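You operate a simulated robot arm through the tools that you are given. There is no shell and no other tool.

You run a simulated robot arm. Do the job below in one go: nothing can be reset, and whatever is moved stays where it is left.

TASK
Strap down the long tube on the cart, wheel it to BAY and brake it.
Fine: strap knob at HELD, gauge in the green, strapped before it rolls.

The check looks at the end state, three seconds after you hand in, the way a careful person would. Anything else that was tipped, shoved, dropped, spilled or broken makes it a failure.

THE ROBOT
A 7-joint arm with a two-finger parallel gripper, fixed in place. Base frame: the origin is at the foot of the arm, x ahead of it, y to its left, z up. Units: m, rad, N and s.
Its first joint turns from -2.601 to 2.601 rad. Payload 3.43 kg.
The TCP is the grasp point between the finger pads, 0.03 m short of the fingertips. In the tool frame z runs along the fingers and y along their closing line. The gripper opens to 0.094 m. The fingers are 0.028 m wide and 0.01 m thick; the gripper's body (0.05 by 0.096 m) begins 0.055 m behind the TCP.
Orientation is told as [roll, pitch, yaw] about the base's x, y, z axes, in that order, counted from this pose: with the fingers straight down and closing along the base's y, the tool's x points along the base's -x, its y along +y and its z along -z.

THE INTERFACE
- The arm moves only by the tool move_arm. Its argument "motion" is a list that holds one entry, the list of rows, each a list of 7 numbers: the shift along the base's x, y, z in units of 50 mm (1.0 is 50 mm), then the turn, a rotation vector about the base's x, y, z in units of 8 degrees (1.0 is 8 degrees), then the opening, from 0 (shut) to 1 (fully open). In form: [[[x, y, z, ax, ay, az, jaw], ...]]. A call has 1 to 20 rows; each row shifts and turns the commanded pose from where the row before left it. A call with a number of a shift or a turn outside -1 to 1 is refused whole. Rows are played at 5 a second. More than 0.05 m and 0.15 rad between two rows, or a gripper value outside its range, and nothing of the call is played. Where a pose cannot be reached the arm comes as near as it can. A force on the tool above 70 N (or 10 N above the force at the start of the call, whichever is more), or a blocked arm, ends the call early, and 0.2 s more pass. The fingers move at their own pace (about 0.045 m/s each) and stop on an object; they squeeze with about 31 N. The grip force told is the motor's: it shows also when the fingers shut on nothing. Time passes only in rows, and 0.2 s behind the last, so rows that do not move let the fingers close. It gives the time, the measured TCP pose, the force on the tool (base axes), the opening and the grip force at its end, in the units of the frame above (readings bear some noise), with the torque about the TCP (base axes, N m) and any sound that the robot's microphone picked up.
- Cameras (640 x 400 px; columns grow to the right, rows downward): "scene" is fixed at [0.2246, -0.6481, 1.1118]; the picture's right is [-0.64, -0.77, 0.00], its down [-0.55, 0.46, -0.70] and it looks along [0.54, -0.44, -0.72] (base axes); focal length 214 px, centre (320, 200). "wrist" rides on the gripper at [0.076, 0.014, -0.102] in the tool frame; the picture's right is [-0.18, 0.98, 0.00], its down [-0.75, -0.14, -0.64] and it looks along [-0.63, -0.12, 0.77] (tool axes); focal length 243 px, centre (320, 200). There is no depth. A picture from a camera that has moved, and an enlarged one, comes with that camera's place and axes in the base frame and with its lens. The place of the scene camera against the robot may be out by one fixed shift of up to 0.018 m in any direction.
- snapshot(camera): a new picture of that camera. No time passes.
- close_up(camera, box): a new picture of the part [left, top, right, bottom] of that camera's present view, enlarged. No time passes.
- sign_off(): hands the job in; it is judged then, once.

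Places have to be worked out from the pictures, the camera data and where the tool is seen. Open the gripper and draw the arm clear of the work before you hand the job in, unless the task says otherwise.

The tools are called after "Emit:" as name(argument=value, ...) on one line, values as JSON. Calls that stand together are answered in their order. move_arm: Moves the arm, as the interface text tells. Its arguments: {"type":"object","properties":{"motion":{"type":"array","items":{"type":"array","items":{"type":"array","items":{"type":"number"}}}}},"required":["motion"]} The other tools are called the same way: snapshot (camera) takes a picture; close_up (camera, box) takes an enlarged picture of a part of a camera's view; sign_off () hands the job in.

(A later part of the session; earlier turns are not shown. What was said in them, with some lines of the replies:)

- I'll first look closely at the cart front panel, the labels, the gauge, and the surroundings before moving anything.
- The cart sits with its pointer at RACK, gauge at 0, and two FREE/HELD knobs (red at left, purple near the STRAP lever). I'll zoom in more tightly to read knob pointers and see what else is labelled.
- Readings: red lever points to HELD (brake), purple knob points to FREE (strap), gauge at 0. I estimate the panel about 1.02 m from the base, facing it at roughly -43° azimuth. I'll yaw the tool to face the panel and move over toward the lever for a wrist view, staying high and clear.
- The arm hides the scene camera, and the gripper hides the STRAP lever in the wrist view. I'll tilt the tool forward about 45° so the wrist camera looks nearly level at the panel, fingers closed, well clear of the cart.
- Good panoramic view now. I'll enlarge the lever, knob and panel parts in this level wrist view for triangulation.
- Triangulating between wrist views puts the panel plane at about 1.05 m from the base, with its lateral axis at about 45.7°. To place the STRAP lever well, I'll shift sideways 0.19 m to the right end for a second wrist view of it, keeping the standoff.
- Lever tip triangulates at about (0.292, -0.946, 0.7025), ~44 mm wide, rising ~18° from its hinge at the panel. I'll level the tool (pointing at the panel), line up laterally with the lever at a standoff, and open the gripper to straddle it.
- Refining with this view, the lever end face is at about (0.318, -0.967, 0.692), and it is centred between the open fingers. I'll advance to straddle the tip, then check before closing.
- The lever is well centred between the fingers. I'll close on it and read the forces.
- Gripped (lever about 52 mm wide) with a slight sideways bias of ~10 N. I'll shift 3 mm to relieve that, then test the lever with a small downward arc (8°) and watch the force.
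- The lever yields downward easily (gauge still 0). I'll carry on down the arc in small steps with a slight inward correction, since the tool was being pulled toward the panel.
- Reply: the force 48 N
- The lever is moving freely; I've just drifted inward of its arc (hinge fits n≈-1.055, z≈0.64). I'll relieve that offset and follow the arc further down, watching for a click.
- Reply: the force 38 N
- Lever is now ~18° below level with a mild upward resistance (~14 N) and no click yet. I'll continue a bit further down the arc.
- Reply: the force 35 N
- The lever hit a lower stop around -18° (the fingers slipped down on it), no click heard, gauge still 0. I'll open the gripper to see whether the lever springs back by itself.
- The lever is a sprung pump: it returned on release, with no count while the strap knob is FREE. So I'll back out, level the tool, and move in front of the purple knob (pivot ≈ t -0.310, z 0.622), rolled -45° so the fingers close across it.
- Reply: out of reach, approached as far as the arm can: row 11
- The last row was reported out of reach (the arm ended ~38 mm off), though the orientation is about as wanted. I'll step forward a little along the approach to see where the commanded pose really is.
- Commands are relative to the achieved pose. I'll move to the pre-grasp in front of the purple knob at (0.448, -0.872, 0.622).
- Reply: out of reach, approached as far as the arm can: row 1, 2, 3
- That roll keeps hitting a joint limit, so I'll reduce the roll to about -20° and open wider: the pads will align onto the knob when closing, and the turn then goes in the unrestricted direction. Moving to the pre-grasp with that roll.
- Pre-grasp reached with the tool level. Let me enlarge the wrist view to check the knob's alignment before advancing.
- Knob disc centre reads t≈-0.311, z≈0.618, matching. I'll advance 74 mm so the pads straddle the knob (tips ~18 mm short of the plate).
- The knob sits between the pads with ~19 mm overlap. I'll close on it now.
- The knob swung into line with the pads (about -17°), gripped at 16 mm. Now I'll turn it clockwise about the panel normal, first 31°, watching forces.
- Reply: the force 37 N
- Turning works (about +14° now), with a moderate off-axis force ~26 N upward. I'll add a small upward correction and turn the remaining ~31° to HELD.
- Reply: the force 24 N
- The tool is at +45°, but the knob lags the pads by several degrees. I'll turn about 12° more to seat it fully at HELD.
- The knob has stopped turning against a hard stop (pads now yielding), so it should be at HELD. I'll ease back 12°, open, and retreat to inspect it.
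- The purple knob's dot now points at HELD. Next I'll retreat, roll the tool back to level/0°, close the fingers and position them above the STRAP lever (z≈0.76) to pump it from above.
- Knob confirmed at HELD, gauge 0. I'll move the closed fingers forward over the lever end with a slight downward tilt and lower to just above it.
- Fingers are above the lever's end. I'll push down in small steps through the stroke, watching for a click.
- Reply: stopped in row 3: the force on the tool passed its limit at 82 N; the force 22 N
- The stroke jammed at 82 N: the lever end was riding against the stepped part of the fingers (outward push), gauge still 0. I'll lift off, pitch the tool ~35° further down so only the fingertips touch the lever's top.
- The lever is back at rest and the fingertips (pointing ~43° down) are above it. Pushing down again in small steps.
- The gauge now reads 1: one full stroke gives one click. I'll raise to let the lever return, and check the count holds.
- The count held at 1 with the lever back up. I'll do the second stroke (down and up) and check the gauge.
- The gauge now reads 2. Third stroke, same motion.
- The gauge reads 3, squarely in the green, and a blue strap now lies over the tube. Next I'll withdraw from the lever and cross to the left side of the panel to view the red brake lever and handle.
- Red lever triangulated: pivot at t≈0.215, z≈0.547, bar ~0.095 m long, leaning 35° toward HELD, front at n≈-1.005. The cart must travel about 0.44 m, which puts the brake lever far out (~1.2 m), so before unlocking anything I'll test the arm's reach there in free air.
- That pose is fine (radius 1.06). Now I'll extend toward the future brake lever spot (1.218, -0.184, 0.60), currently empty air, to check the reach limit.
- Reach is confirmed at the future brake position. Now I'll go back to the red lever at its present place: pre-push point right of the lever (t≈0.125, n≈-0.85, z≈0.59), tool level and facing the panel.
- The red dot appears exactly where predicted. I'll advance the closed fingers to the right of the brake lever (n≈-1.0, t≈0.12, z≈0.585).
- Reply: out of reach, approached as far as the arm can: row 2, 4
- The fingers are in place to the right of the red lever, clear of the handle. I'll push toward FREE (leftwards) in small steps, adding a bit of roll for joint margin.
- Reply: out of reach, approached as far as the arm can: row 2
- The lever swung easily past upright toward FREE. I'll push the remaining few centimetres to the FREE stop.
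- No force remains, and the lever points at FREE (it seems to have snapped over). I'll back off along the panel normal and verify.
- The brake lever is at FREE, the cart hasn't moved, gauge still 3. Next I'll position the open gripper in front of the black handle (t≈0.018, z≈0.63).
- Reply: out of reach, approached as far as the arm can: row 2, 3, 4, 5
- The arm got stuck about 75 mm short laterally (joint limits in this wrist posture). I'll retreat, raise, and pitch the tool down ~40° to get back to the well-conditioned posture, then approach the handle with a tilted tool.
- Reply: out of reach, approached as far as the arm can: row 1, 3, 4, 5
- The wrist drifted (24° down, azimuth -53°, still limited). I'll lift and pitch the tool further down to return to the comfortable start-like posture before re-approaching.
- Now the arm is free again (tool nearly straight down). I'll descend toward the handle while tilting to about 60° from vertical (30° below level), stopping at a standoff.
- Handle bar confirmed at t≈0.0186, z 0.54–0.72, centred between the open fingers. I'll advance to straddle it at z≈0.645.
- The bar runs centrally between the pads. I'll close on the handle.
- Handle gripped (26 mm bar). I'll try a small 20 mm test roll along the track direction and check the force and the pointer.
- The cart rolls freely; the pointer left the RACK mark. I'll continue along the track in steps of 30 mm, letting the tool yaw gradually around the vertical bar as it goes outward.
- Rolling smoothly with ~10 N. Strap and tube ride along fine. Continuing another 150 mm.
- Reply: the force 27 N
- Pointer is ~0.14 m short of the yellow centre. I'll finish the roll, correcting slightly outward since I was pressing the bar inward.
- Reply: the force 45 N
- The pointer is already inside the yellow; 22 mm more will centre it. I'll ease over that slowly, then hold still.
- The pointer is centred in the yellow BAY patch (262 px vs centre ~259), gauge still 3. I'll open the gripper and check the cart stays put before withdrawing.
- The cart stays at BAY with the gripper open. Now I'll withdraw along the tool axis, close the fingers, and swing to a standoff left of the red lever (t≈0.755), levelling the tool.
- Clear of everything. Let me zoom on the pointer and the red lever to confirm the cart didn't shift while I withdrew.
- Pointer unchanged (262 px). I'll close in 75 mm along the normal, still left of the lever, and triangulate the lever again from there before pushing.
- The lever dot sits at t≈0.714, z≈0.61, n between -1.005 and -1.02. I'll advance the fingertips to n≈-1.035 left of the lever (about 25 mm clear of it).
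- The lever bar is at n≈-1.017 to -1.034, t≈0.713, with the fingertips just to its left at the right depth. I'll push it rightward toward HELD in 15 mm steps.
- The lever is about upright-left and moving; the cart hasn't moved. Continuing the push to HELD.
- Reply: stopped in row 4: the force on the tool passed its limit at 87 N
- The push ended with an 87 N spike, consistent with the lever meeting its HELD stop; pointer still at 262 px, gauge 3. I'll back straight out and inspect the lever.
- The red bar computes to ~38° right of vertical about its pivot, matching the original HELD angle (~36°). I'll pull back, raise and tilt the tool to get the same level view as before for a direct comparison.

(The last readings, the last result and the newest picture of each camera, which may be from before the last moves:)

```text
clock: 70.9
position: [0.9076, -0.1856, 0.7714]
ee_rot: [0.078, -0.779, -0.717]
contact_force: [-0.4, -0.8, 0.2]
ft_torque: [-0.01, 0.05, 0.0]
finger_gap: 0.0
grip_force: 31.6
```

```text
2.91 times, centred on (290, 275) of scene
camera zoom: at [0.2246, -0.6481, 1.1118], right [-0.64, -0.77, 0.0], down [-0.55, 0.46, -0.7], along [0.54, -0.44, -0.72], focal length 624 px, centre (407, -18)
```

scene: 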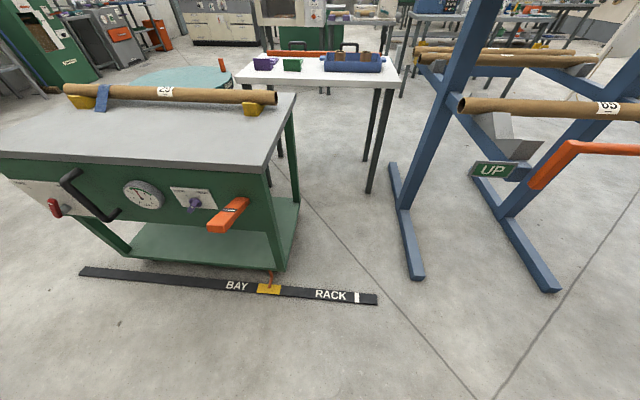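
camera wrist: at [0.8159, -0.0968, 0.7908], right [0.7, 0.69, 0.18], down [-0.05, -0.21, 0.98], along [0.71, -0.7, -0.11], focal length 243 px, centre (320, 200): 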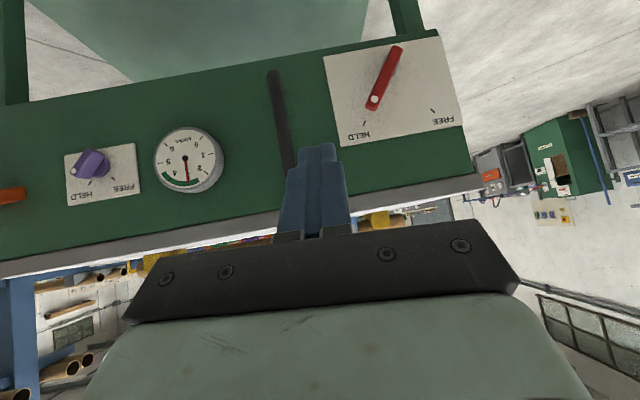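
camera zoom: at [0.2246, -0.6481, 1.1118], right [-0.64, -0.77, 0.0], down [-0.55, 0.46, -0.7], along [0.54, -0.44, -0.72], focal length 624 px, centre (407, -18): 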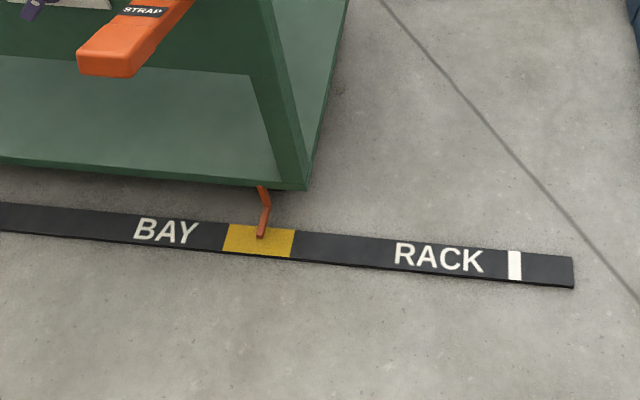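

The red lever points exactly at its HELD tick, the gauge needle is on 3 in the green, the strap lies over the tube, and the pointer is centred on the yellow BAY patch. I'll open the gripper, draw the arm back clear, and take a last look.

Emit:
move_arm(motion=[[[-0.6, 0.3, 0.4, 0, 0, 0, 0.6], [-0.6, 0.3, 0.4, 0, 0, 0, 0.6], [-0.6, 0.3, 0.4, 0.3, 0.4, 0, 0.6], [-0.6, 0.3, 0.3, 0.3, 0.4, 0, 0.6], [-0.6, 0.3, 0.3, 0.3, 0.4, 0, 0.6], [-0.6, 0.2, 0.2, 0.3, 0.4, 0, 0.6], [0, 0, 0, 0, 0, 0, 0.6], [0, 0, 0, 0, 0, 0, 0.6]]])

Emit:
snapshot(camera="scene")

Emit:
close_up(camera="scene", box=[110, 165, 270, 245])

Emit:
close_up(camera="scene", box=[0, 160, 160, 260])

Emit:
close_up(camera="scene", box=[180, 240, 400, 310])

```text
clock: 72.7
position: [0.7268, -0.1031, 0.8699]
ee_rot: [0.053, -0.501, -0.702]
contact_force: [0.0, 0.3, 0.5]
ft_torque: [-0.01, 0.02, -0.03]
finger_gap: 0.0564
grip_force: 0.1
```

```text
taken
```

scene: 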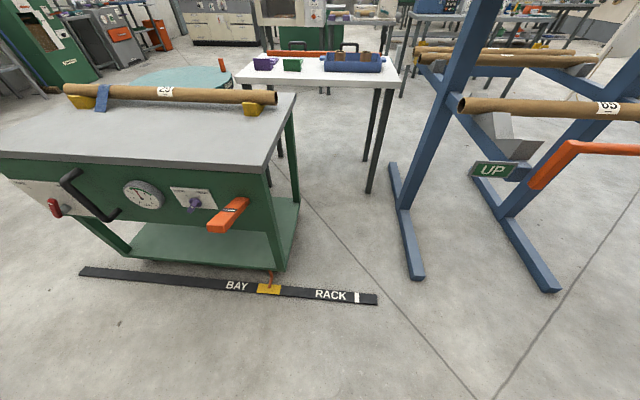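

```text
4.00 times, centred on (190, 205) of scene
camera zoom: at [0.2246, -0.6481, 1.1118], right [-0.64, -0.77, 0.0], down [-0.55, 0.46, -0.7], along [0.54, -0.44, -0.72], focal length 858 px, centre (840, 180)
```

zoom: 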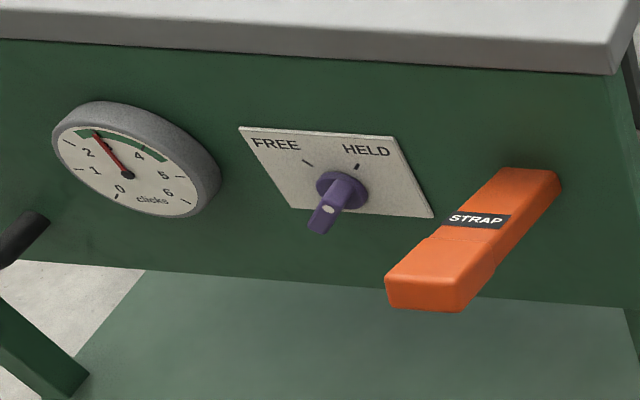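

```text
4.00 times, centred on (80, 210) of scene
camera zoom: at [0.2246, -0.6481, 1.1118], right [-0.64, -0.77, 0.0], down [-0.55, 0.46, -0.7], along [0.54, -0.44, -0.72], focal length 858 px, centre (1280, 160)
```

zoom: 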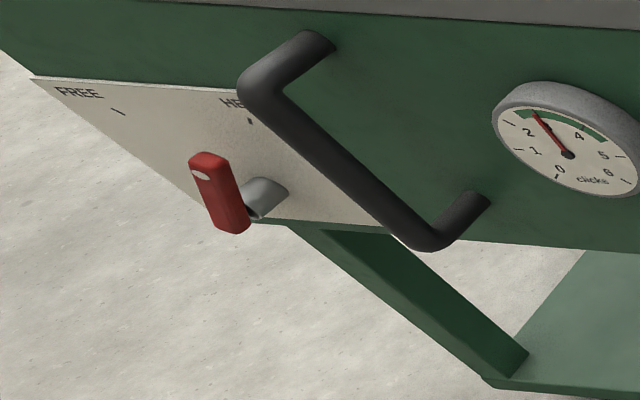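

```text
2.91 times, centred on (290, 275) of scene
camera zoom: at [0.2246, -0.6481, 1.1118], right [-0.64, -0.77, 0.0], down [-0.55, 0.46, -0.7], along [0.54, -0.44, -0.72], focal length 624 px, centre (407, -18)
```

zoom: 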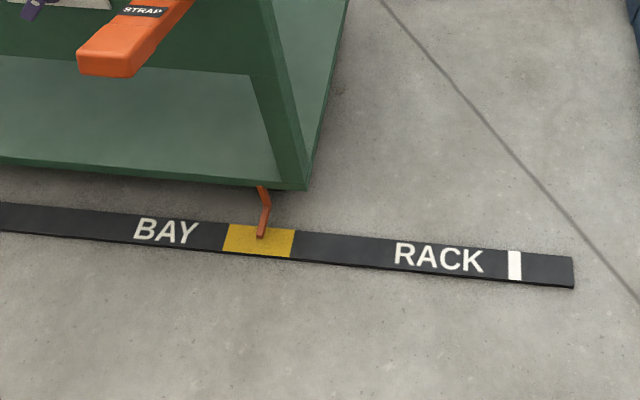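

Everything is in its end state: strap knob at HELD, gauge at 3 in the green, pointer centred on BAY, brake lever at HELD, gripper open and arm clear. Handing in.

Emit:
sign_off()

```text
The job is handed in.
```

I strapped the long tube (29) down, rolled the cart to BAY and braked it, then handed the job in. The result of the check hasn't come back.

- **Strap:** the purple strap knob is at HELD and the gauge reads 3, inside the green. I did both before releasing the brake. The blue strap lies over the tube.
- **Cart:** the pointer sits in the middle of the yellow BAY patch. It did not shift when I let go of the handle or when I set the brake.
- **Brake:** the red lever points straight at its HELD tick. I did not push the cart afterwards to test that it holds.
- **Force spikes:** the force limit stopped a move twice. The first was 82 N, when the fingers jammed on the STRAP lever. The second was 87 N, most likely the brake lever reaching its HELD stop. I saw no damage or movement from either.

In the last pictures nothing else had been moved or knocked over. The gripper is open and the arm is clear of the cart.
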